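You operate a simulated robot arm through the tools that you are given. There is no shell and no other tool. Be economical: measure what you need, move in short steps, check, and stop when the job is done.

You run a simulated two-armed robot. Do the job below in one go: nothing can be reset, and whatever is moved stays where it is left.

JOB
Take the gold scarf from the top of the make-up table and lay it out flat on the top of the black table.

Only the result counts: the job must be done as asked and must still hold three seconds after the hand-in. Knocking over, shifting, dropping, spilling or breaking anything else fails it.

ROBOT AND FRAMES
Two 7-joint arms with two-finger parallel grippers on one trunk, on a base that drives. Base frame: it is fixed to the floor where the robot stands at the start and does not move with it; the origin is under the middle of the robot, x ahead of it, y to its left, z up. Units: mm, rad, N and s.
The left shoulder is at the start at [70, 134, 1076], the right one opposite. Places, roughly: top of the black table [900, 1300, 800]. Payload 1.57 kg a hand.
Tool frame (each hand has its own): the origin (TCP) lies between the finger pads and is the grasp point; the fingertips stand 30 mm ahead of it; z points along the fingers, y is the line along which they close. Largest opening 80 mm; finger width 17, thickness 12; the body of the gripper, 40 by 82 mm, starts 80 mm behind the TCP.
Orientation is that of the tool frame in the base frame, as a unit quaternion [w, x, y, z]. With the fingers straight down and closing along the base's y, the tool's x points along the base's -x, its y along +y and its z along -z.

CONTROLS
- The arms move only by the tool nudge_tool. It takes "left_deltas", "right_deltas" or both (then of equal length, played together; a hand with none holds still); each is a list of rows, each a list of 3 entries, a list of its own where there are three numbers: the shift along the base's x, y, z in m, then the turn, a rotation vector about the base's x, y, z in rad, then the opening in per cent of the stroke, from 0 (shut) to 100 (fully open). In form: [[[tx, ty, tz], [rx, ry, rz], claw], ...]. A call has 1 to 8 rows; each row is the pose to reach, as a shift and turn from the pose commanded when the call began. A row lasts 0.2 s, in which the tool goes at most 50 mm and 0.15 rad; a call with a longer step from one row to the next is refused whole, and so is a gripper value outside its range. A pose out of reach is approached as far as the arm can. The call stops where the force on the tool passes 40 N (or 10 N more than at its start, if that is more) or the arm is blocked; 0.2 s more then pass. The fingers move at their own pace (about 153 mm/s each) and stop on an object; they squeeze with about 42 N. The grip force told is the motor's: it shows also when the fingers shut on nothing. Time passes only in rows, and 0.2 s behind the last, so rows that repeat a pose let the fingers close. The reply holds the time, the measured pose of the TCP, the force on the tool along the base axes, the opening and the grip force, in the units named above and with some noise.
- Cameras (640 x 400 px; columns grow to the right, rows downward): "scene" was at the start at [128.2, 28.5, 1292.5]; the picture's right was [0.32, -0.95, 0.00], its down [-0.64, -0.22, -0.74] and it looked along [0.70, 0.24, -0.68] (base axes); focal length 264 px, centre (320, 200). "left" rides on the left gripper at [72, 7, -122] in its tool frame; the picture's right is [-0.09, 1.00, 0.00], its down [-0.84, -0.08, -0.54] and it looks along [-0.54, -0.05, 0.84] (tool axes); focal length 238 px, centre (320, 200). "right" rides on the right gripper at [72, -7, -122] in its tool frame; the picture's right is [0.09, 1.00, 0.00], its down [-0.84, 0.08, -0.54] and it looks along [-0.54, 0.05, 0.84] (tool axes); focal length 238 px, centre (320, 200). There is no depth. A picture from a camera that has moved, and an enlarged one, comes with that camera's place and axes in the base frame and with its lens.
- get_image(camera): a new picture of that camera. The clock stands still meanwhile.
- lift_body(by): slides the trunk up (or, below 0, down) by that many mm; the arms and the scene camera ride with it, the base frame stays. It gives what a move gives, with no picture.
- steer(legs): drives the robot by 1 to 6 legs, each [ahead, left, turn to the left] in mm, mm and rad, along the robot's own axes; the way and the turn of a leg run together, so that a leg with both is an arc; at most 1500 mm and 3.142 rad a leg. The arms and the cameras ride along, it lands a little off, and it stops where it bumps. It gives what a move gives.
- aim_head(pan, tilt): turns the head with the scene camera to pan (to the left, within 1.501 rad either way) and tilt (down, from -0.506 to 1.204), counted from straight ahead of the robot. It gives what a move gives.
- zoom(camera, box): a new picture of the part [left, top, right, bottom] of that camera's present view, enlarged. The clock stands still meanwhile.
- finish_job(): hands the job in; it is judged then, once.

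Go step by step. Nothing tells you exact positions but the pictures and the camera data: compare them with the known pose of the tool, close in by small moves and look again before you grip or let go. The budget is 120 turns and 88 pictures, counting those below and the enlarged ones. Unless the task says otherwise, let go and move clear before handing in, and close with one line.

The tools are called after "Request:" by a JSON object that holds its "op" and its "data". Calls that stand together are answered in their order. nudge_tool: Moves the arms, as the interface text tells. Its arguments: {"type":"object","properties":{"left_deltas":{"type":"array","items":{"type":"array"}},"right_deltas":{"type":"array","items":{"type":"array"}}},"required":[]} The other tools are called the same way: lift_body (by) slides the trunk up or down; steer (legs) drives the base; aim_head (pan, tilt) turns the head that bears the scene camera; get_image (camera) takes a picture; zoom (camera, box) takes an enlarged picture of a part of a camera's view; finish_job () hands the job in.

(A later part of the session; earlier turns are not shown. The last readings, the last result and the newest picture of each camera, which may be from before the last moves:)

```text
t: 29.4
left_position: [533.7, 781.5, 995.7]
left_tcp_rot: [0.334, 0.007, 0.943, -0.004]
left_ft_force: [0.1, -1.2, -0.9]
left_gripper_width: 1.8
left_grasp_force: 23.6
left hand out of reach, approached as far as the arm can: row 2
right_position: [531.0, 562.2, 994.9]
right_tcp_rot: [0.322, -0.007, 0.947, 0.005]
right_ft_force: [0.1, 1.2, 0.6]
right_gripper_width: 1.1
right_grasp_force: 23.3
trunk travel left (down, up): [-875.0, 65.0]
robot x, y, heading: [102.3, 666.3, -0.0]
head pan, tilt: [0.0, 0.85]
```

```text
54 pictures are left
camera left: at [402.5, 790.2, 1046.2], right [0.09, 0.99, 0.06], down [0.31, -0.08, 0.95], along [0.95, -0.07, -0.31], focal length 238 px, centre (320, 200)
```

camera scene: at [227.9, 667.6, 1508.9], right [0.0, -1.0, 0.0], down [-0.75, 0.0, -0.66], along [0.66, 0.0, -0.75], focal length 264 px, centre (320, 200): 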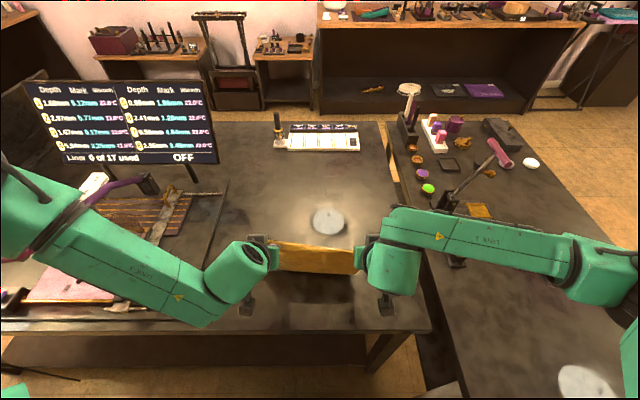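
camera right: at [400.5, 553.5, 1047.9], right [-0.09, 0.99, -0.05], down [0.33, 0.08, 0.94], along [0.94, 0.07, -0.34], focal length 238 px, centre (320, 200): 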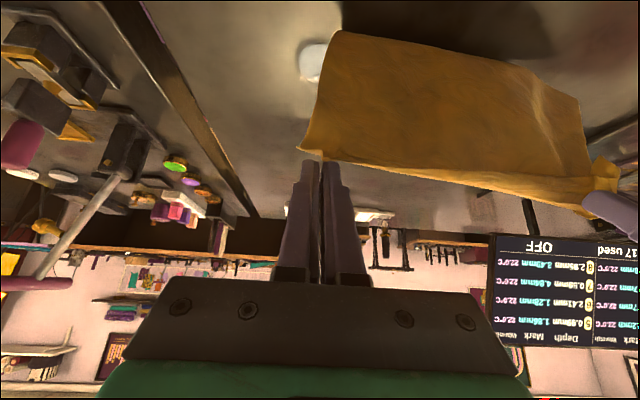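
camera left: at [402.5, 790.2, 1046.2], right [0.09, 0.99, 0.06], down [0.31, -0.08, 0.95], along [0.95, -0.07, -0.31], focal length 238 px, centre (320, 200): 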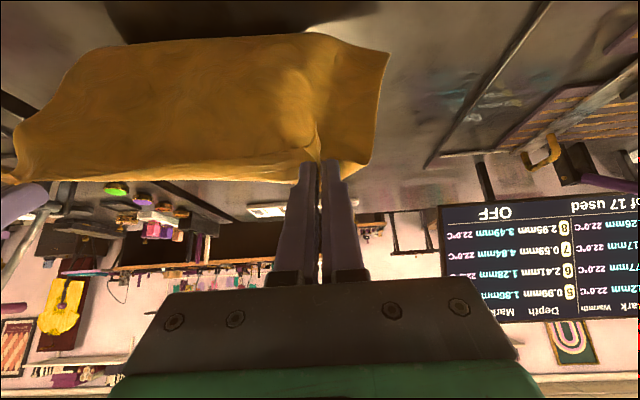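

The free edge is at about x 575–600 and only just touching, so the hanging part is shorter than I assumed, about 170 mm. I'll raise slightly, go back out to x≈660, let it settle, and repeat the arc lower.

Request:
{"op": "nudge_tool", "data": {"left_deltas": [[[0.02, 0, 0.035], [0, 0, 0], 0], [[0.05, 0, 0.045], [0, 0, 0], 0], [[0.085, 0, 0.045], [0, 0, 0], 0], [[0.115, 0, 0.045], [0, 0, 0], 0], [[0.125, 0, 0.045], [0, 0, 0], 0], [[0.125, 0, 0.045], [0, 0, 0], 0], [[0.125, 0, 0.045], [0, 0, 0], 0]], "right_deltas": [[[0.02, 0, 0.035], [0, 0, 0], 0], [[0.05, 0, 0.045], [0, 0, 0], 0], [[0.085, 0, 0.045], [0, 0, 0], 0], [[0.115, 0, 0.045], [0, 0, 0], 0], [[0.127, 0, 0.045], [0, 0, 0], 0], [[0.127, 0, 0.045], [0, 0, 0], 0], [[0.127, 0, 0.045], [0, 0, 0], 0]]}}

Request:
{"op": "get_image", "data": {"camera": "right"}}

Request:
{"op": "get_image", "data": {"camera": "left"}}

```text
t: 31.0
left_position: [658.4, 785.2, 1043.2]
left_tcp_rot: [0.333, 0.009, 0.943, -0.006]
left_ft_force: [-0.2, -2.9, -0.4]
left_gripper_width: 1.9
left_grasp_force: 23.2
left hand out of reach, approached as far as the arm can: row 5, 6, 7
right_position: [661.3, 563.2, 1040.3]
right_tcp_rot: [0.322, -0.008, 0.947, 0.005]
right_ft_force: [0.2, 2.7, -0.4]
right_gripper_width: 1.4
right_grasp_force: 23.4
trunk travel left (down, up): [-875.0, 65.0]
robot x, y, heading: [101.2, 666.2, -0.002]
head pan, tilt: [0.0, 0.85]
```

```text
53 pictures are left
camera right: at [530.9, 553.2, 1093.5], right [-0.09, 0.99, -0.05], down [0.33, 0.08, 0.94], along [0.94, 0.07, -0.34], focal length 238 px, centre (320, 200)
```

right: 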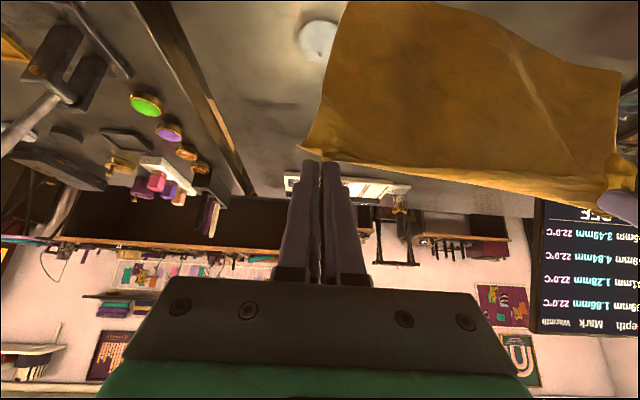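

```text
52 pictures are left
camera left: at [526.2, 793.7, 1092.9], right [0.09, 0.99, 0.05], down [0.31, -0.08, 0.95], along [0.95, -0.07, -0.32], focal length 238 px, centre (320, 200)
```

left: 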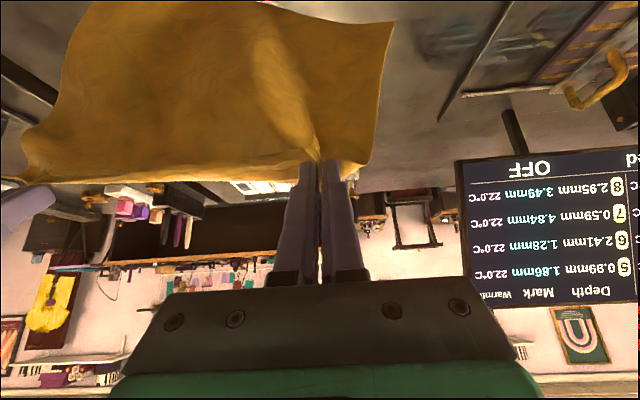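

The scarf now hangs untwisted, with its bottom just in front of the hands and about 140–170 mm long. I'll lower to contact and lay the first half of the arc.

Request:
{"op": "nudge_tool", "data": {"left_deltas": [[[-0.002, -0.002, -0.04], [0, 0, 0], 0], [[-0.002, -0.004, -0.062], [0, 0, 0], 0], [[-0.025, -0.004, -0.064], [0, 0, 0], 0], [[-0.05, -0.004, -0.068], [0, 0, 0], 0], [[-0.075, -0.004, -0.077], [0, 0, 0], 0], [[-0.1, -0.004, -0.091], [0, 0, 0], 0], [[-0.12, -0.004, -0.107], [0, 0, 0], 0], [[-0.136, -0.004, -0.122], [0, 0, 0], 0]], "right_deltas": [[[0, 0, -0.038], [0, 0, 0], 0], [[0, 0, -0.06], [0, 0, 0], 0], [[-0.025, 0, -0.062], [0, 0, 0], 0], [[-0.05, 0, -0.066], [0, 0, 0], 0], [[-0.075, 0, -0.075], [0, 0, 0], 0], [[-0.1, 0, -0.089], [0, 0, 0], 0], [[-0.12, 0, -0.105], [0, 0, 0], 0], [[-0.136, 0, -0.12], [0, 0, 0], 0]]}}

Request:
{"op": "get_image", "data": {"camera": "right"}}

Request:
{"op": "get_image", "data": {"camera": "left"}}

Request:
{"op": "get_image", "data": {"camera": "scene"}}

```text
t: 32.8
left_position: [516.9, 811.0, 967.6]
left_tcp_rot: [0.332, 0.01, 0.943, -0.01]
left_ft_force: [0.0, -38.6, -9.3]
left_gripper_width: 2.4
left_grasp_force: 23.7
left hand out of reach, approached as far as the arm can: row 1, 2, 3, 4, 5, 6, 7, 8
right_position: [525.4, 568.2, 923.3]
right_tcp_rot: [0.323, -0.011, 0.946, 0.014]
right_ft_force: [-0.4, 37.1, 7.9]
right_gripper_width: 1.2
right_grasp_force: 23.6
trunk travel left (down, up): [-875.0, 65.0]
robot x, y, heading: [102.2, 667.4, -0.007]
head pan, tilt: [0.0, 0.85]
```

```text
51 pictures are left
camera right: at [394.5, 555.8, 975.4], right [-0.1, 0.99, -0.04], down [0.33, 0.07, 0.94], along [0.94, 0.09, -0.33], focal length 238 px, centre (320, 200)
```

right: 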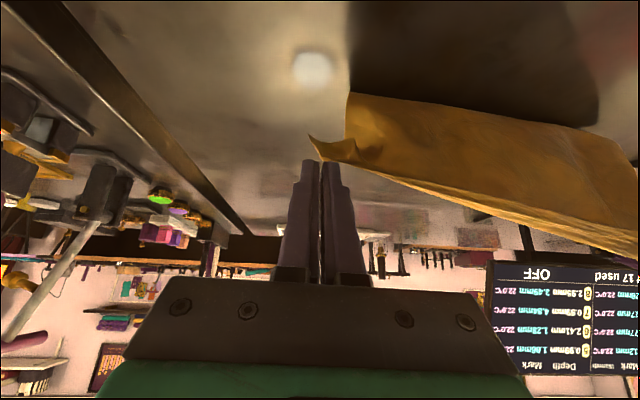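

```text
50 pictures are left
camera left: at [384.7, 821.3, 1017.6], right [0.1, 0.99, 0.05], down [0.31, -0.07, 0.95], along [0.95, -0.08, -0.32], focal length 238 px, centre (320, 200)
```

left: 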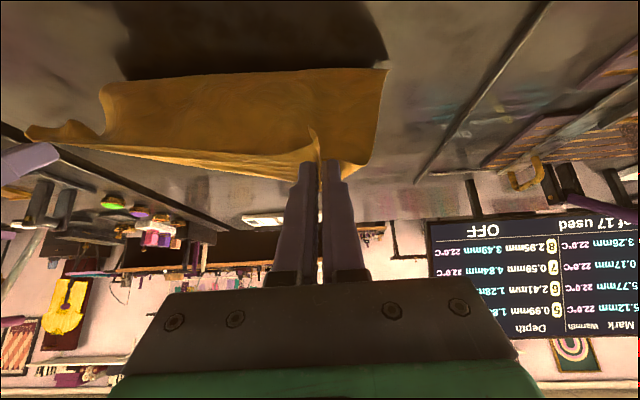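

```text
49 pictures are left
camera scene: at [228.0, 668.3, 1508.9], right [0.0, -1.0, 0.0], down [-0.75, 0.0, -0.66], along [0.66, 0.0, -0.75], focal length 264 px, centre (320, 200)
```

scene: 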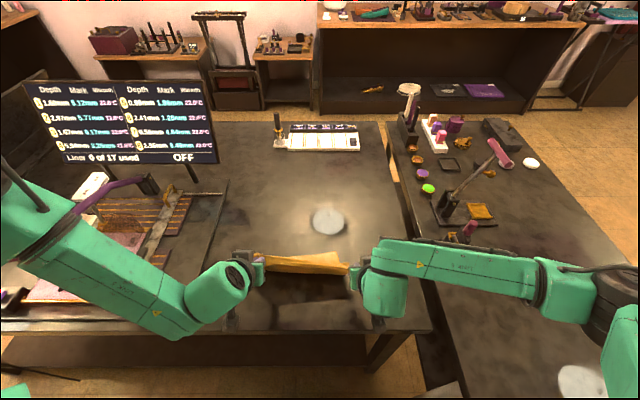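

The left arm hits a joint limit this far below its shoulder and stretched the cloth again. I'll level and relax the hands, then lower the trunk so the arms work closer to shoulder height.

Request:
{"op": "nudge_tool", "data": {"left_deltas": [[[0.005, -0.02, 0.01], [0, 0, 0], 0], [[0.02, -0.028, 0.04], [0, 0, 0], 0], [[0.033, -0.028, 0.08], [0, 0, 0], 0], [[0.043, -0.028, 0.12], [0, 0, 0], 0], [[0.043, -0.028, 0.15], [0, 0, 0], 0]], "right_deltas": [[[0, 0.003, 0.045], [0, 0, 0], 0], [[0.01, 0, 0.085], [0, 0, 0], 0], [[0.02, -0.003, 0.125], [0, 0, 0], 0], [[0.035, -0.003, 0.165], [0, 0, 0], 0], [[0.035, -0.003, 0.194], [0, 0, 0], 0]]}}

Request:
{"op": "lift_body", "data": {"by": -80}}

Request:
{"op": "nudge_tool", "data": {"left_deltas": [[[0, 0, 0.04], [0, 0, 0], 0], [[0, 0, 0.08], [0, 0, 0], 0], [[0, 0, 0.11], [0, 0, 0], 0], [[0, 0, 0.11], [0, 0, 0], 0]], "right_deltas": [[[0, 0, 0.04], [0, 0, 0], 0], [[0, 0, 0.08], [0, 0, 0], 0], [[0, 0, 0.11], [0, 0, 0], 0], [[0, 0, 0.11], [0, 0, 0], 0]]}}

Request:
{"op": "lift_body", "data": {"by": -100}}

Request:
{"op": "get_image", "data": {"camera": "right"}}

Request:
{"op": "get_image", "data": {"camera": "left"}}

Request:
{"op": "get_image", "data": {"camera": "scene"}}

```text
t: 34.0
left_position: [562.8, 784.3, 1118.7]
left_tcp_rot: [0.333, 0.008, 0.943, -0.004]
left_ft_force: [-1.2, -2.8, -0.4]
left_gripper_width: 2.0
left_grasp_force: 23.5
left hand out of reach, approached as far as the arm can: row 1
right_position: [560.1, 557.3, 1114.2]
right_tcp_rot: [0.322, -0.008, 0.947, 0.004]
right_ft_force: [0.4, 4.1, 0.5]
right_gripper_width: 1.1
right_grasp_force: 23.3
trunk travel left (down, up): [-875.0, 65.0]
robot x, y, heading: [103.4, 661.3, -0.002]
head pan, tilt: [0.0, 0.85]
```

```text
t: 35.1
left_position: [562.7, 784.0, 1037.9]
left_tcp_rot: [0.332, 0.008, 0.943, -0.004]
left_ft_force: [0.7, -3.8, 0.1]
left_gripper_width: 1.6
left_grasp_force: 23.1
right_position: [560.8, 558.1, 1034.4]
right_tcp_rot: [0.321, -0.008, 0.947, 0.004]
right_ft_force: [0.9, 2.6, 0.3]
right_gripper_width: 0.9
right_grasp_force: 23.2
trunk travel left (down, up): [-795.0, 145.0]
robot x, y, heading: [102.0, 668.1, -0.002]
head pan, tilt: [0.0, 0.85]
```

```text
t: 36.1
left_position: [565.0, 784.8, 1150.5]
left_tcp_rot: [0.333, 0.009, 0.943, -0.005]
left_ft_force: [-1.0, -3.3, 0.3]
left_gripper_width: 2.0
left_grasp_force: 23.3
right_position: [559.9, 557.8, 1142.9]
right_tcp_rot: [0.321, -0.008, 0.947, 0.005]
right_ft_force: [0.9, 5.2, 0.5]
right_gripper_width: 1.0
right_grasp_force: 23.7
trunk travel left (down, up): [-795.0, 145.0]
robot x, y, heading: [105.7, 669.8, -0.003]
head pan, tilt: [0.0, 0.85]
```

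```text
t: 37.5
left_position: [565.1, 784.7, 1050.0]
left_tcp_rot: [0.333, 0.007, 0.943, -0.004]
left_ft_force: [-0.9, -4.9, -0.4]
left_gripper_width: 2.1
left_grasp_force: 23.8
right_position: [559.5, 557.4, 1042.6]
right_tcp_rot: [0.322, -0.007, 0.947, 0.005]
right_ft_force: [0.3, 4.5, -0.4]
right_gripper_width: 1.2
right_grasp_force: 23.3
trunk travel left (down, up): [-695.0, 245.0]
robot x, y, heading: [101.4, 667.2, -0.001]
head pan, tilt: [0.0, 0.85]
```

```text
48 pictures are left
camera right: at [428.4, 547.6, 1095.3], right [-0.09, 0.99, -0.05], down [0.33, 0.08, 0.94], along [0.94, 0.07, -0.34], focal length 238 px, centre (320, 200)
```

right: 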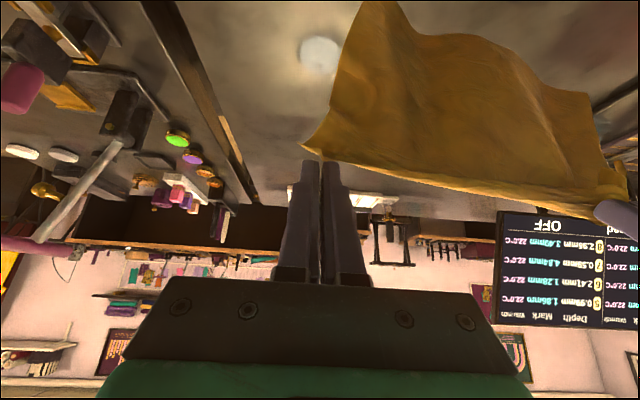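

```text
47 pictures are left
camera left: at [432.4, 794.3, 1099.1], right [0.09, 0.99, 0.05], down [0.31, -0.08, 0.95], along [0.95, -0.07, -0.31], focal length 238 px, centre (320, 200)
```

left: 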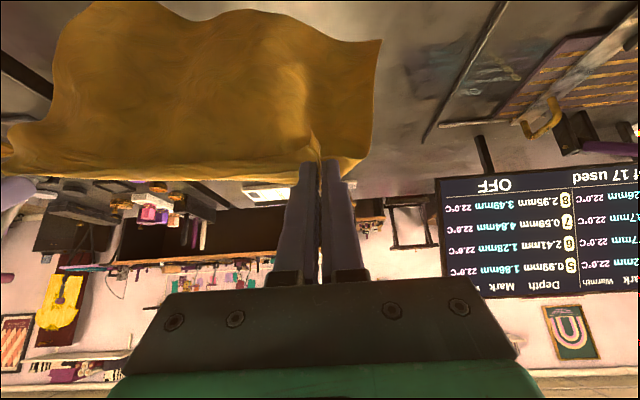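

```text
46 pictures are left
camera scene: at [228.2, 667.9, 1328.8], right [0.0, -1.0, 0.0], down [-0.75, 0.0, -0.66], along [0.66, 0.0, -0.75], focal length 264 px, centre (320, 200)
```

scene: 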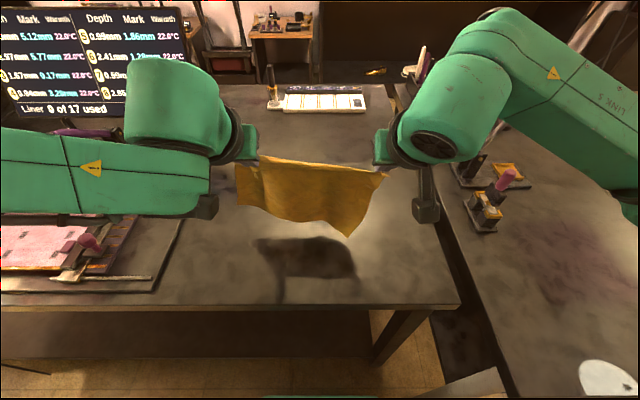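

Trunk is lower now and the scarf hangs well. I'll move the hands forward to x≈655 again and let it settle.

Request:
{"op": "nudge_tool", "data": {"left_deltas": [[[0.03, -0.002, 0], [0, 0, 0], 0], [[0.06, -0.003, 0], [0, 0, 0], 0], [[0.085, -0.003, -0.003], [0, 0, 0], 0], [[0.09, -0.003, -0.006], [0, 0, 0], 0], [[0.09, -0.003, -0.006], [0, 0, 0], 0], [[0.09, -0.003, -0.006], [0, 0, 0], 0]], "right_deltas": [[[0.03, 0.002, 0], [0, 0, 0], 0], [[0.06, 0.003, 0], [0, 0, 0], 0], [[0.09, 0.003, 0], [0, 0, 0], 0], [[0.095, 0.003, 0.0], [0, 0, 0], 0], [[0.095, 0.003, 0], [0, 0, 0], 0], [[0.095, 0.003, 0], [0, 0, 0], 0]]}}

Request:
{"op": "get_image", "data": {"camera": "right"}}

Request:
{"op": "get_image", "data": {"camera": "scene"}}

```text
t: 38.9
left_position: [654.9, 782.0, 1044.6]
left_tcp_rot: [0.333, 0.008, 0.943, -0.004]
left_ft_force: [-0.2, -0.3, -0.3]
left_gripper_width: 1.9
left_grasp_force: 24.1
right_position: [654.4, 561.8, 1043.6]
right_tcp_rot: [0.322, -0.008, 0.947, 0.004]
right_ft_force: [0.9, 0.6, 0.2]
right_gripper_width: 1.5
right_grasp_force: 23.4
trunk travel left (down, up): [-695.0, 245.0]
robot x, y, heading: [102.4, 667.1, -0.007]
head pan, tilt: [0.0, 0.85]
```

```text
45 pictures are left
camera right: at [522.7, 552.8, 1096.0], right [-0.09, 0.99, -0.05], down [0.33, 0.08, 0.94], along [0.94, 0.07, -0.34], focal length 238 px, centre (320, 200)
```

right: 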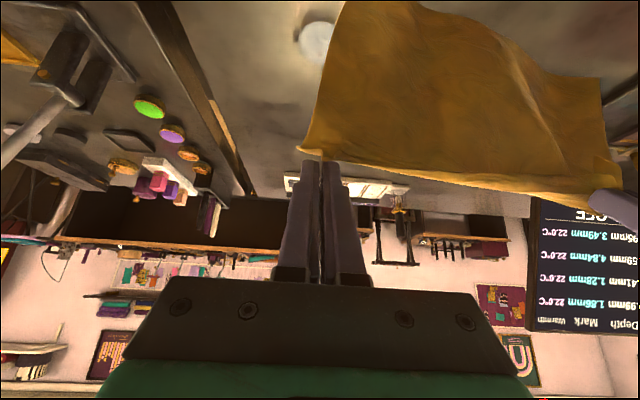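

```text
44 pictures are left
camera scene: at [228.8, 668.0, 1328.8], right [0.0, -1.0, 0.0], down [-0.75, 0.0, -0.66], along [0.66, 0.0, -0.75], focal length 264 px, centre (320, 200)
```

scene: 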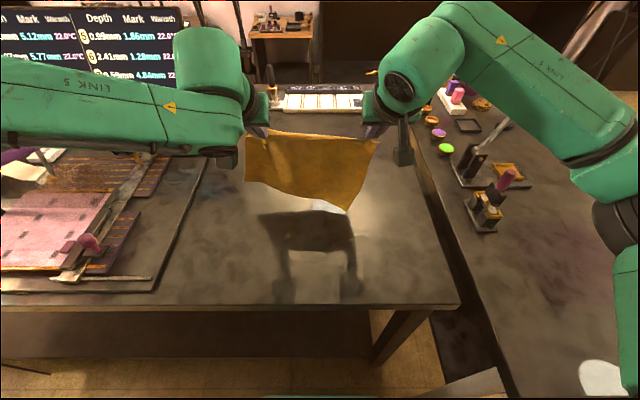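

Reach is fine. The left forearm is near the tall handle over the tray, so I'll drive 80 mm to the right for clearance, which still leaves the scarf within the table's right edge, and check.

Request:
{"op": "steer", "data": {"legs": [[0, -80, 0]]}}

Request:
{"op": "get_image", "data": {"camera": "scene"}}

Request:
{"op": "get_image", "data": {"camera": "right"}}

```text
t: 39.9
left_position: [652.8, 703.2, 1044.1]
left_tcp_rot: [0.333, 0.007, 0.943, -0.005]
left_ft_force: [-0.4, -1.9, -0.3]
left_gripper_width: 2.0
left_grasp_force: 23.4
right_position: [653.4, 484.1, 1042.5]
right_tcp_rot: [0.322, -0.007, 0.947, 0.004]
right_ft_force: [-0.3, 0.9, -0.4]
right_gripper_width: 0.9
right_grasp_force: 23.1
trunk travel left (down, up): [-695.0, 245.0]
robot x, y, heading: [100.0, 583.7, -0.003]
head pan, tilt: [0.0, 0.85]
```

```text
43 pictures are left
camera scene: at [228.2, 590.0, 1328.8], right [0.0, -1.0, 0.0], down [-0.75, 0.0, -0.66], along [0.66, 0.0, -0.75], focal length 264 px, centre (320, 200)
```

scene: 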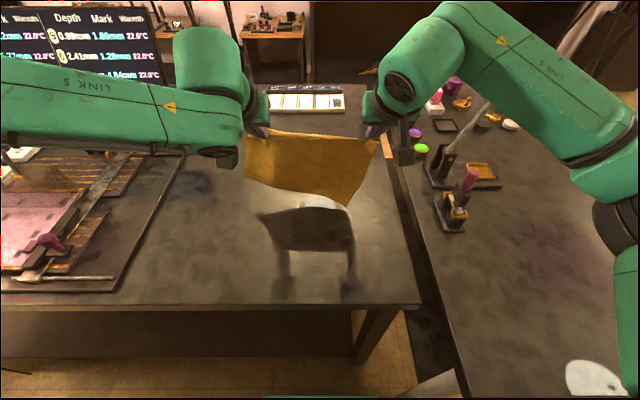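

```text
42 pictures are left
camera right: at [522.0, 474.6, 1096.3], right [-0.09, 0.99, -0.05], down [0.33, 0.08, 0.94], along [0.94, 0.07, -0.34], focal length 238 px, centre (320, 200)
```

right: 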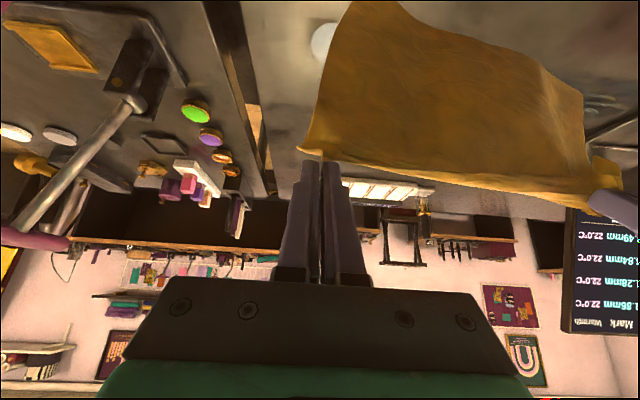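

Clearances look fine on both sides. Now I'll lower to contact and lay the first half of the arc.

Request:
{"op": "nudge_tool", "data": {"left_deltas": [[[0, 0, -0.04], [0, 0, 0], 0], [[-0.003, 0, -0.065], [0, 0, 0], 0], [[-0.02, 0, -0.085], [0, 0, 0], 0], [[-0.045, 0, -0.09], [0, 0, 0], 0], [[-0.07, 0, -0.098], [0, 0, 0], 0], [[-0.095, 0, -0.11], [0, 0, 0], 0], [[-0.115, 0, -0.125], [0, 0, 0], 0], [[-0.13, 0, -0.14], [0, 0, 0], 0]], "right_deltas": [[[0, 0, -0.04], [0, 0, 0], 0], [[-0.003, 0, -0.065], [0, 0, 0], 0], [[-0.02, 0, -0.085], [0, 0, 0], 0], [[-0.045, 0, -0.09], [0, 0, 0], 0], [[-0.07, 0, -0.098], [0, 0, 0], 0], [[-0.095, 0, -0.11], [0, 0, 0], 0], [[-0.115, 0, -0.125], [0, 0, 0], 0], [[-0.13, 0, -0.14], [0, 0, 0], 0]]}}

Request:
{"op": "get_image", "data": {"camera": "right"}}

Request:
{"op": "get_image", "data": {"camera": "left"}}

Request:
{"op": "get_image", "data": {"camera": "scene"}}

```text
t: 41.7
left_position: [536.0, 700.8, 898.7]
left_tcp_rot: [0.332, 0.008, 0.943, -0.005]
left_ft_force: [-0.2, -0.3, -0.3]
left_gripper_width: 2.1
left_grasp_force: 23.6
left hand out of reach, approached as far as the arm can: row 7, 8
right_position: [523.6, 483.4, 903.5]
right_tcp_rot: [0.321, -0.008, 0.947, 0.005]
right_ft_force: [0.4, 0.8, 0.7]
right_gripper_width: 1.2
right_grasp_force: 23.3
trunk travel left (down, up): [-695.0, 245.0]
robot x, y, heading: [100.9, 589.6, -0.006]
head pan, tilt: [0.0, 0.85]
```

```text
41 pictures are left
camera right: at [393.0, 474.8, 956.0], right [-0.09, 0.99, -0.05], down [0.33, 0.08, 0.94], along [0.94, 0.07, -0.34], focal length 238 px, centre (320, 200)
```

right: 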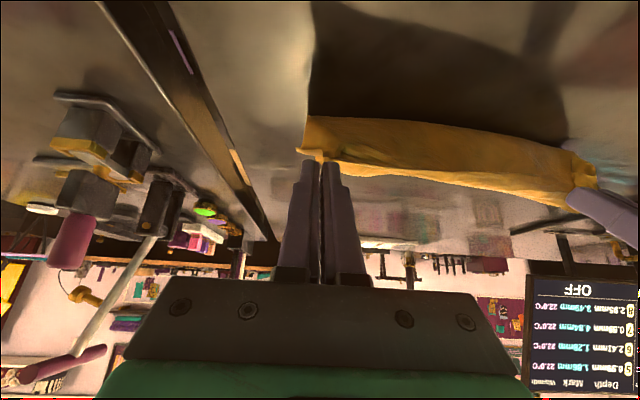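

```text
40 pictures are left
camera left: at [403.7, 709.7, 948.1], right [0.09, 0.99, 0.05], down [0.31, -0.08, 0.95], along [0.95, -0.07, -0.32], focal length 238 px, centre (320, 200)
```

left: 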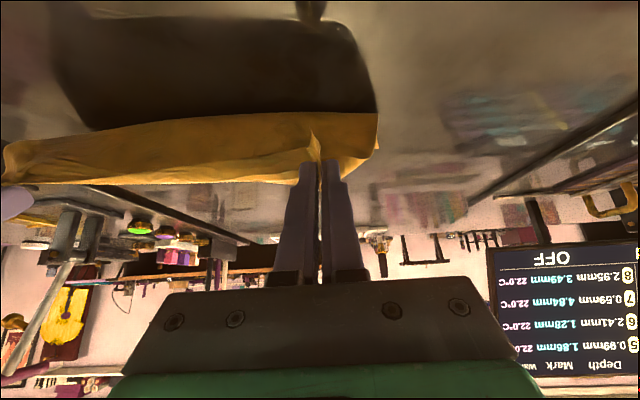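

```text
39 pictures are left
camera scene: at [228.8, 588.7, 1328.8], right [0.0, -1.0, 0.0], down [-0.75, 0.0, -0.66], along [0.66, 0.0, -0.75], focal length 264 px, centre (320, 200)
```

scene: 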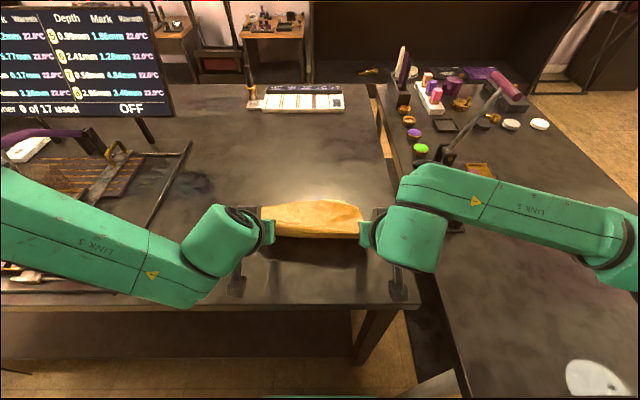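

The free edge appears to be on the table at about x≈690, with slack between it and the hands. I'll continue back and down, reducing the pitch as I go so the left wrist stays in reach.

Request:
{"op": "nudge_tool", "data": {"left_deltas": [[[-0.013, 0, -0.008], [0, 0.1, 0], 0], [[-0.027, 0, -0.018], [0, 0.2, 0], 0], [[-0.042, 0, -0.03], [0, 0.3, 0], 0], [[-0.056, 0, -0.043], [0, 0.4, 0], 0], [[-0.067, 0, -0.055], [0, 0.4, 0], 0], [[-0.072, 0, -0.06], [0, 0.4, 0], 0]], "right_deltas": [[[-0.01, 0, -0.01], [0, 0.1, 0], 0], [[-0.02, 0, -0.022], [0, 0.2, 0], 0], [[-0.032, 0, -0.034], [0, 0.3, 0], 0], [[-0.044, 0, -0.048], [0, 0.4, 0], 0], [[-0.055, 0, -0.06], [0, 0.4, 0], 0], [[-0.06, 0, -0.065], [0, 0.4, 0], 0]]}}

Request:
{"op": "get_image", "data": {"camera": "right"}}

Request:
{"op": "get_image", "data": {"camera": "left"}}

Request:
{"op": "get_image", "data": {"camera": "scene"}}

```text
t: 43.1
left_position: [473.5, 699.2, 847.6]
left_tcp_rot: [0.138, 0.007, 0.99, -0.007]
left_ft_force: [-0.3, -1.1, 0.3]
left_gripper_width: 1.6
left_grasp_force: 23.5
left hand out of reach, approached as far as the arm can: row 1, 2, 3, 5, 6
right_position: [461.8, 483.1, 837.8]
right_tcp_rot: [0.126, -0.007, 0.992, 0.006]
right_ft_force: [-0.2, -0.4, 0.8]
right_gripper_width: 1.1
right_grasp_force: 22.9
trunk travel left (down, up): [-695.0, 245.0]
robot x, y, heading: [98.1, 589.5, -0.008]
head pan, tilt: [0.0, 0.85]
```

```text
38 pictures are left
camera right: at [361.4, 473.6, 937.5], right [-0.1, 0.99, -0.01], down [0.67, 0.08, 0.74], along [0.73, 0.07, -0.68], focal length 238 px, centre (320, 200)
```

right: 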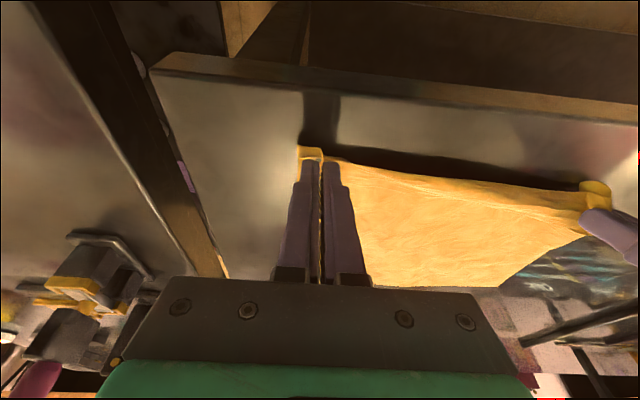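

```text
37 pictures are left
camera left: at [372.0, 708.4, 945.1], right [0.1, 0.99, 0.02], down [0.66, -0.08, 0.75], along [0.75, -0.07, -0.66], focal length 238 px, centre (320, 200)
```

left: 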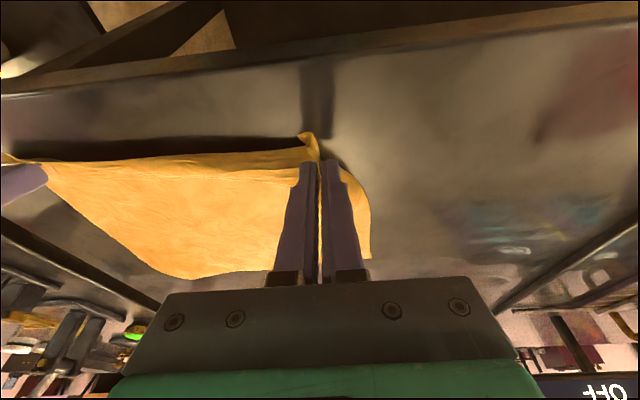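

```text
36 pictures are left
camera scene: at [228.2, 588.1, 1328.8], right [0.0, -1.0, 0.0], down [-0.75, 0.0, -0.66], along [0.66, 0.0, -0.75], focal length 264 px, centre (320, 200)
```

scene: 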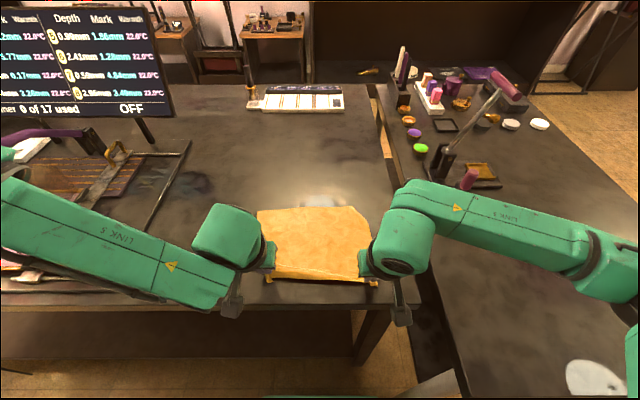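

The scarf is spread on the table at about x 440–665, with only the pinched near corners still held. I'll straighten the left hand, lower both to the table and open the fingers gently.

Request:
{"op": "nudge_tool", "data": {"left_deltas": [[[0.004, 0, -0.003], [0, 0.12, 0], 0], [[0.006, 0, -0.008], [0, 0.24, 0], 0], [[0.006, 0, -0.013], [0, 0.27, 0], 0], [[0.006, 0, -0.015], [0, 0.27, 0], 0]], "right_deltas": [[[0.004, 0, -0.001], [0, 0.12, 0], 0], [[0.006, 0, -0.002], [0, 0.24, 0], 0], [[0.006, 0, -0.004], [0, 0.25, 0], 0], [[0.006, 0, -0.005], [0, 0.25, 0], 0]]}}

Request:
{"op": "nudge_tool", "data": {"left_deltas": [[[0, 0, 0], [0, 0, 0], 8], [[0, 0, 0], [0, 0, 0], 20], [[0, 0, 0.0], [0, 0, 0], 30], [[0, 0, 0.0], [0, 0, 0], 30]], "right_deltas": [[[0, 0, 0], [0, 0, 0], 8], [[0, 0, 0], [0, 0, 0], 20], [[0, 0, 0.0], [0, 0, 0], 30], [[0, 0, 0.0], [0, 0, 0], 30]]}}

Request:
{"op": "get_image", "data": {"camera": "right"}}

Request:
{"op": "get_image", "data": {"camera": "left"}}

```text
t: 44.1
left_position: [480.1, 700.5, 835.7]
left_tcp_rot: [0.007, 0.005, 1.0, -0.007]
left_ft_force: [0.8, -0.4, 17.5]
left_gripper_width: 2.0
left_grasp_force: 23.5
right_position: [467.6, 484.5, 834.2]
right_tcp_rot: [0.003, -0.006, 1.0, 0.008]
right_ft_force: [0.5, 0.8, -0.7]
right_gripper_width: 1.4
right_grasp_force: 23.1
trunk travel left (down, up): [-695.0, 245.0]
robot x, y, heading: [101.9, 586.3, -0.002]
head pan, tilt: [0.0, 0.85]
```

```text
t: 45.1
left_position: [481.0, 702.1, 832.8]
left_tcp_rot: [0.004, 0.006, 1.0, -0.006]
left_ft_force: [-0.2, 0.9, -0.4]
left_gripper_width: 24.0
left_grasp_force: 0.0
right_position: [470.0, 484.5, 833.0]
right_tcp_rot: [0.002, -0.006, 1.0, 0.008]
right_ft_force: [0.8, 1.2, 0.3]
right_gripper_width: 24.0
right_grasp_force: 0.1
trunk travel left (down, up): [-695.0, 245.0]
robot x, y, heading: [99.8, 585.5, -0.01]
head pan, tilt: [0.0, 0.85]
```

```text
35 pictures are left
camera right: at [396.9, 474.3, 955.0], right [-0.1, 0.99, 0.01], down [0.83, 0.08, 0.55], along [0.54, 0.07, -0.84], focal length 238 px, centre (320, 200)
```

right: 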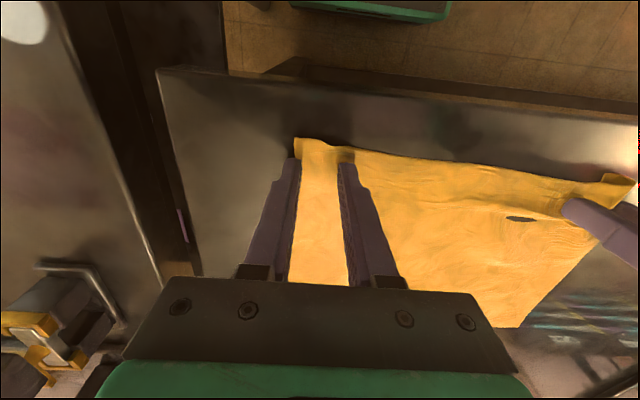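

```text
34 pictures are left
camera left: at [408.1, 709.8, 954.3], right [0.1, 0.99, -0.01], down [0.83, -0.08, 0.55], along [0.55, -0.07, -0.83], focal length 238 px, centre (320, 200)
```

left: 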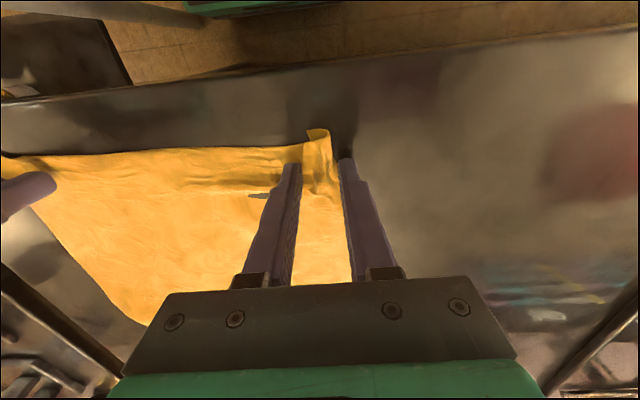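

Released. I'll lift both hands straight up and look at how it lies.

Request:
{"op": "nudge_tool", "data": {"left_deltas": [[[0, 0, 0.02], [0, 0, 0], 30], [[0, 0, 0.05], [0, 0, 0], 30], [[-0.01, 0.04, 0.08], [0, 0, 0], 30], [[-0.02, 0.08, 0.11], [0, 0, 0], 30], [[-0.03, 0.12, 0.13], [0, 0, 0], 30]], "right_deltas": [[[0, 0, 0.02], [0, 0, 0], 30], [[0, 0, 0.05], [0, 0, 0], 30], [[-0.01, -0.04, 0.08], [0, 0, 0], 30], [[-0.02, -0.08, 0.11], [0, 0, 0], 30], [[-0.03, -0.12, 0.13], [0, 0, 0], 30]]}}

Request:
{"op": "get_image", "data": {"camera": "scene"}}

Request:
{"op": "zoom", "data": {"camera": "scene", "box": [220, 190, 412, 310]}}

```text
refused: row 3 steps farther than a row can; nothing moved
```

```text
33 pictures are left
camera scene: at [228.1, 588.5, 1328.8], right [0.0, -1.0, 0.0], down [-0.75, 0.0, -0.66], along [0.66, 0.0, -0.75], focal length 264 px, centre (320, 200)
```

scene: 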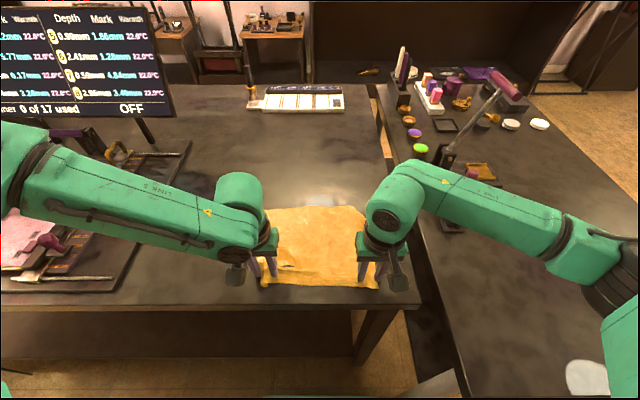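

```text
3.33 times, centred on (316, 250) of scene
camera zoom: at [228.1, 588.5, 1328.8], right [0.0, -1.0, 0.0], down [-0.75, 0.0, -0.66], along [0.66, 0.0, -0.75], focal length 878 px, centre (333, 33)
```

zoom: 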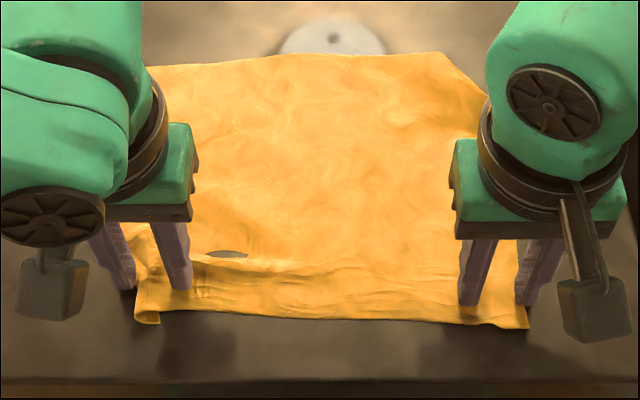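

Request:
{"op": "nudge_tool", "data": {"left_deltas": [[[0, 0, 0.02], [0, 0, 0], 30], [[0, 0, 0.05], [0, 0, 0], 30], [[-0.01, 0.03, 0.08], [0, 0, 0], 30], [[-0.02, 0.06, 0.11], [0, 0, 0], 30], [[-0.02, 0.09, 0.14], [0, 0, 0], 30]], "right_deltas": [[[0, 0, 0.02], [0, 0, 0], 30], [[0, 0, 0.05], [0, 0, 0], 30], [[-0.01, -0.03, 0.08], [0, 0, 0], 30], [[-0.02, -0.06, 0.11], [0, 0, 0], 30], [[-0.02, -0.09, 0.14], [0, 0, 0], 30]]}}

Request:
{"op": "zoom", "data": {"camera": "scene", "box": [220, 190, 412, 310]}}

Request:
{"op": "get_image", "data": {"camera": "right"}}

Request:
{"op": "get_image", "data": {"camera": "left"}}

```text
t: 46.3
left_position: [457.8, 792.3, 971.2]
left_tcp_rot: [0.005, 0.006, 1.0, -0.005]
left_ft_force: [-0.5, -0.6, -1.0]
left_gripper_width: 24.0
left_grasp_force: 0.0
right_position: [446.7, 390.0, 973.1]
right_tcp_rot: [0.003, -0.006, 1.0, 0.007]
right_ft_force: [0.7, -0.1, 1.1]
right_gripper_width: 24.1
right_grasp_force: 0.0
trunk travel left (down, up): [-695.0, 245.0]
robot x, y, heading: [96.6, 587.8, -0.001]
head pan, tilt: [0.0, 0.85]
```

```text
3.33 times, centred on (316, 250) of scene
camera zoom: at [226.9, 588.6, 1328.9], right [0.0, -1.0, 0.0], down [-0.75, 0.0, -0.66], along [0.66, 0.0, -0.75], focal length 878 px, centre (333, 33)
```

zoom: 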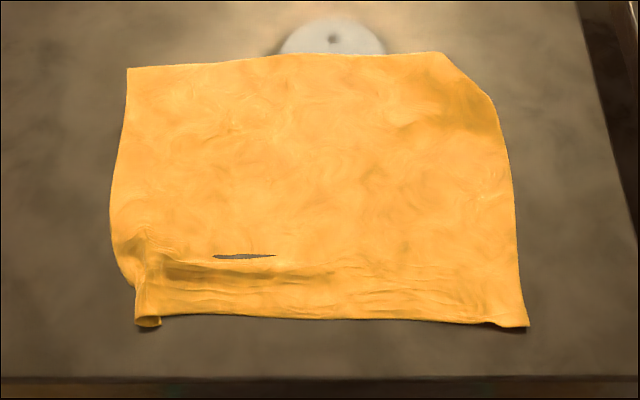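

```text
30 pictures are left
camera right: at [373.8, 381.0, 1095.0], right [-0.1, 0.99, 0.01], down [0.83, 0.08, 0.55], along [0.54, 0.07, -0.84], focal length 238 px, centre (320, 200)
```

right: 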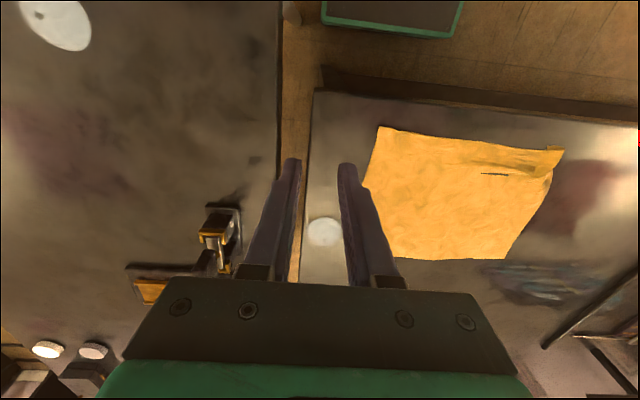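

```text
29 pictures are left
camera left: at [386.1, 802.0, 1092.6], right [0.1, 0.99, -0.01], down [0.83, -0.08, 0.55], along [0.55, -0.07, -0.83], focal length 238 px, centre (320, 200)
```

left: 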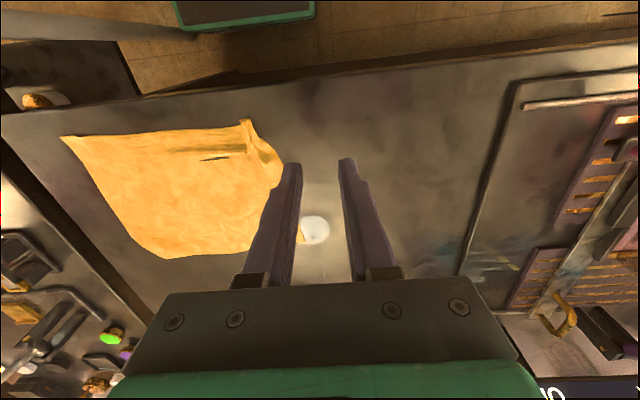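

The scarf is almost flat. Two flaws remain: a rolled pleat at the near-left corner, and the far-right corner seems slightly tucked. I'll inspect both more closely.

Request:
{"op": "zoom", "data": {"camera": "left", "box": [40, 100, 328, 280]}}

Request:
{"op": "zoom", "data": {"camera": "right", "box": [352, 110, 592, 260]}}

Request:
{"op": "zoom", "data": {"camera": "scene", "box": [330, 190, 394, 230]}}

```text
2.22 times, centred on (184, 190) of left
camera zoom: at [386.1, 802.0, 1092.6], right [0.1, 0.99, -0.01], down [0.83, -0.08, 0.55], along [0.55, -0.07, -0.83], focal length 530 px, centre (622, 222)
```

zoom: 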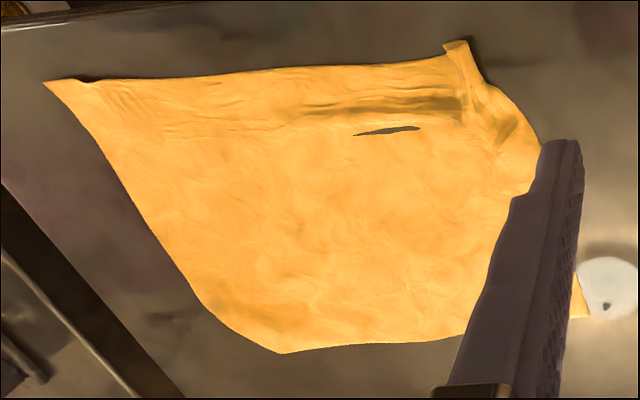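

```text
2.67 times, centred on (472, 185) of right
camera zoom: at [373.8, 381.0, 1095.0], right [-0.1, 0.99, 0.01], down [0.83, 0.08, 0.55], along [0.54, 0.07, -0.84], focal length 636 px, centre (-85, 240)
```

zoom: 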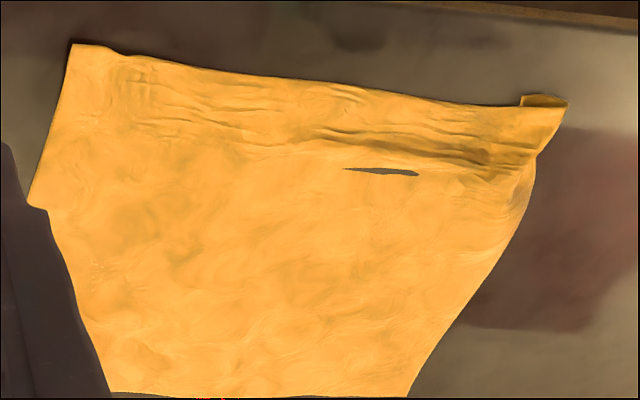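

```text
10.00 times, centred on (362, 210) of scene
camera zoom: at [226.9, 588.6, 1328.9], right [0.0, -1.0, 0.0], down [-0.75, 0.0, -0.66], along [0.66, 0.0, -0.75], focal length 2635 px, centre (-100, 100)
```

zoom: 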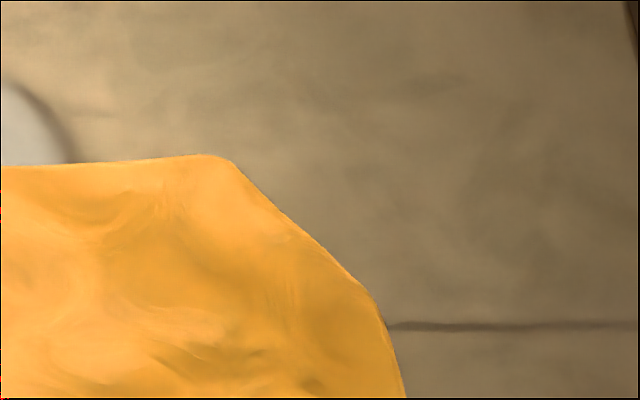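

I'll improve it: close the fingers, press lightly near the two near corners, and wipe outward. The right hand mostly holds while the left pulls its rolled corner out.

Request:
{"op": "nudge_tool", "data": {"left_deltas": [[[0.005, -0.03, -0.02], [0, 0, 0], 0], [[0.01, -0.06, -0.05], [0, 0, 0], 0], [[0.017, -0.084, -0.085], [0, 0, 0], 0], [[0.017, -0.084, -0.115], [0, 0, 0], 0], [[0.017, -0.084, -0.132], [0, 0, 0], 0]], "right_deltas": [[[0.01, 0.03, -0.02], [0, 0, 0], 0], [[0.02, 0.065, -0.05], [0, 0, 0], 0], [[0.028, 0.097, -0.085], [0, 0, 0], 0], [[0.028, 0.097, -0.115], [0, 0, 0], 0], [[0.028, 0.097, -0.134], [0, 0, 0], 0]]}}

Request:
{"op": "nudge_tool", "data": {"left_deltas": [[[0, 0, -0.006], [0, 0, 0], 0], [[0, 0, -0.009], [0, 0, 0], 0], [[-0.004, 0.01, -0.009], [0, 0, 0], 0], [[-0.008, 0.02, -0.009], [0, 0, 0], 0], [[-0.012, 0.03, -0.009], [0, 0, 0], 0], [[-0.016, 0.04, -0.009], [0, 0, 0], 0], [[-0.016, 0.042, 0.02], [0, 0, 0], 0], [[-0.016, 0.042, 0.06], [0, 0, 0], 0]], "right_deltas": [[[0, 0, -0.006], [0, 0, 0], 0], [[0, 0, -0.009], [0, 0, 0], 0], [[0, -0.002, -0.009], [0, 0, 0], 0], [[0, -0.004, -0.009], [0, 0, 0], 0], [[0, -0.006, -0.009], [0, 0, 0], 0], [[0, -0.008, -0.009], [0, 0, 0], 0], [[0, -0.008, 0.02], [0, 0, 0], 0], [[0, -0.008, 0.06], [0, 0, 0], 0]]}}

Request:
{"op": "zoom", "data": {"camera": "scene", "box": [220, 190, 412, 310]}}

```text
t: 47.5
left_position: [479.8, 705.3, 839.8]
left_tcp_rot: [0.005, 0.006, 1.0, -0.007]
left_ft_force: [0.5, -0.1, -1.3]
left_gripper_width: 0.0
left_grasp_force: 21.5
right_position: [474.9, 492.3, 839.5]
right_tcp_rot: [0.002, -0.006, 1.0, 0.007]
right_ft_force: [0.3, -0.7, 0.6]
right_gripper_width: 0.0
right_grasp_force: 21.1
trunk travel left (down, up): [-695.0, 245.0]
robot x, y, heading: [100.7, 589.3, 0.002]
head pan, tilt: [0.0, 0.85]
```

```text
t: 49.3
left_position: [459.8, 747.8, 899.7]
left_tcp_rot: [0.004, 0.006, 1.0, -0.007]
left_ft_force: [0.0, 0.4, -0.3]
left_gripper_width: 0.0
left_grasp_force: 21.4
right_position: [476.8, 479.0, 896.7]
right_tcp_rot: [0.003, -0.006, 1.0, 0.008]
right_ft_force: [0.6, 0.3, 0.4]
right_gripper_width: 0.0
right_grasp_force: 21.5
trunk travel left (down, up): [-695.0, 245.0]
robot x, y, heading: [100.8, 585.6, -0.005]
head pan, tilt: [0.0, 0.85]
```

```text
3.33 times, centred on (316, 250) of scene
camera zoom: at [226.6, 588.6, 1328.9], right [0.0, -1.0, 0.0], down [-0.75, 0.0, -0.66], along [0.66, 0.0, -0.75], focal length 878 px, centre (333, 33)
```

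zoom: 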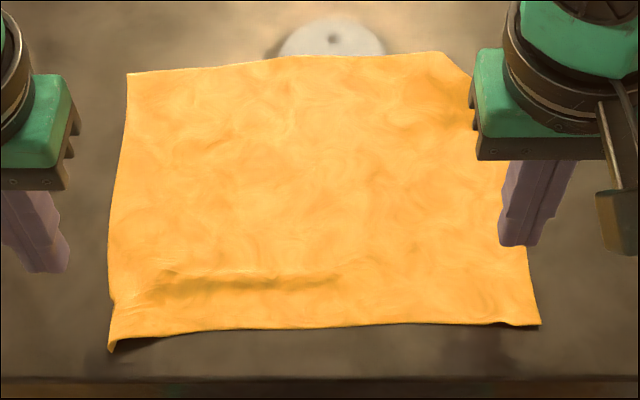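

That worked well. Next I'll wipe the remaining small ridge toward the near edge with the left hand while moving the right hand, slightly open, over the tucked far-right corner.

Request:
{"op": "nudge_tool", "data": {"left_deltas": [[[0.012, -0.025, -0.02], [0, 0, 0], 0], [[0.026, -0.05, -0.04], [0, 0, 0], 0], [[0.03, -0.053, -0.062], [0, 0, 0], 0], [[0.03, -0.053, -0.069], [0, 0, 0], 0], [[0.02, -0.05, -0.069], [0, 0, 0], 0], [[0.01, -0.045, -0.069], [0, 0, 0], 0], [[0.0, -0.04, -0.069], [0, 0, 0], 0], [[0.0, -0.04, -0.03], [0, 0, 0], 0]], "right_deltas": [[[0.02, 0, 0], [0, 0, 0], 30], [[0.04, 0.001, 0], [0, 0, 0], 30], [[0.06, 0.002, 0], [0, 0, 0], 30], [[0.08, 0.003, 0], [0, 0, 0], 30], [[0.1, 0.004, 0], [0, 0, 0], 30], [[0.12, 0.005, 0], [0, 0, 0], 30], [[0.125, 0.005, -0.02], [0, 0, 0], 30], [[0.125, 0.005, -0.03], [0, 0, 0], 30]]}}

Request:
{"op": "get_image", "data": {"camera": "right"}}

Request:
{"op": "zoom", "data": {"camera": "scene", "box": [220, 190, 412, 310]}}

```text
t: 51.1
left_position: [462.8, 706.0, 874.3]
left_tcp_rot: [0.005, 0.006, 1.0, -0.006]
left_ft_force: [-0.8, 1.0, -0.2]
left_gripper_width: 0.0
left_grasp_force: 21.7
right_position: [601.6, 486.6, 869.0]
right_tcp_rot: [0.003, -0.007, 1.0, 0.007]
right_ft_force: [1.1, -0.3, 0.2]
right_gripper_width: 24.1
right_grasp_force: 0.1
trunk travel left (down, up): [-695.0, 245.0]
robot x, y, heading: [100.3, 589.2, -0.003]
head pan, tilt: [0.0, 0.85]
```

```text
24 pictures are left
camera right: at [529.0, 477.3, 990.6], right [-0.1, 0.99, 0.01], down [0.83, 0.08, 0.55], along [0.54, 0.07, -0.84], focal length 238 px, centre (320, 200)
```

right: 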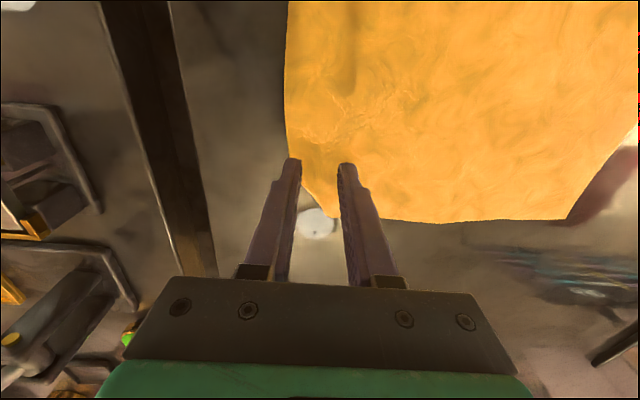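

```text
3.33 times, centred on (316, 250) of scene
camera zoom: at [226.6, 588.1, 1328.9], right [0.0, -1.0, 0.0], down [-0.75, 0.0, -0.66], along [0.66, 0.0, -0.75], focal length 878 px, centre (333, 33)
```

zoom: 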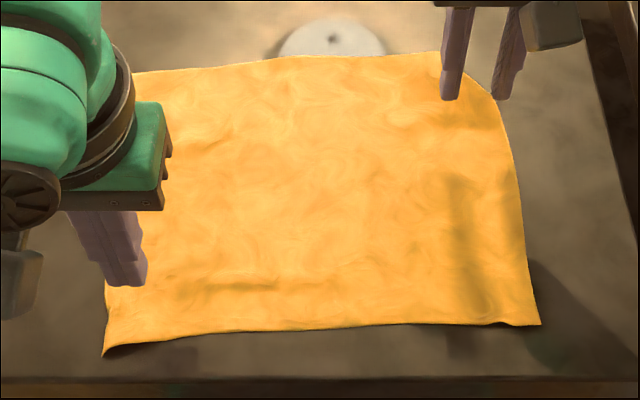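

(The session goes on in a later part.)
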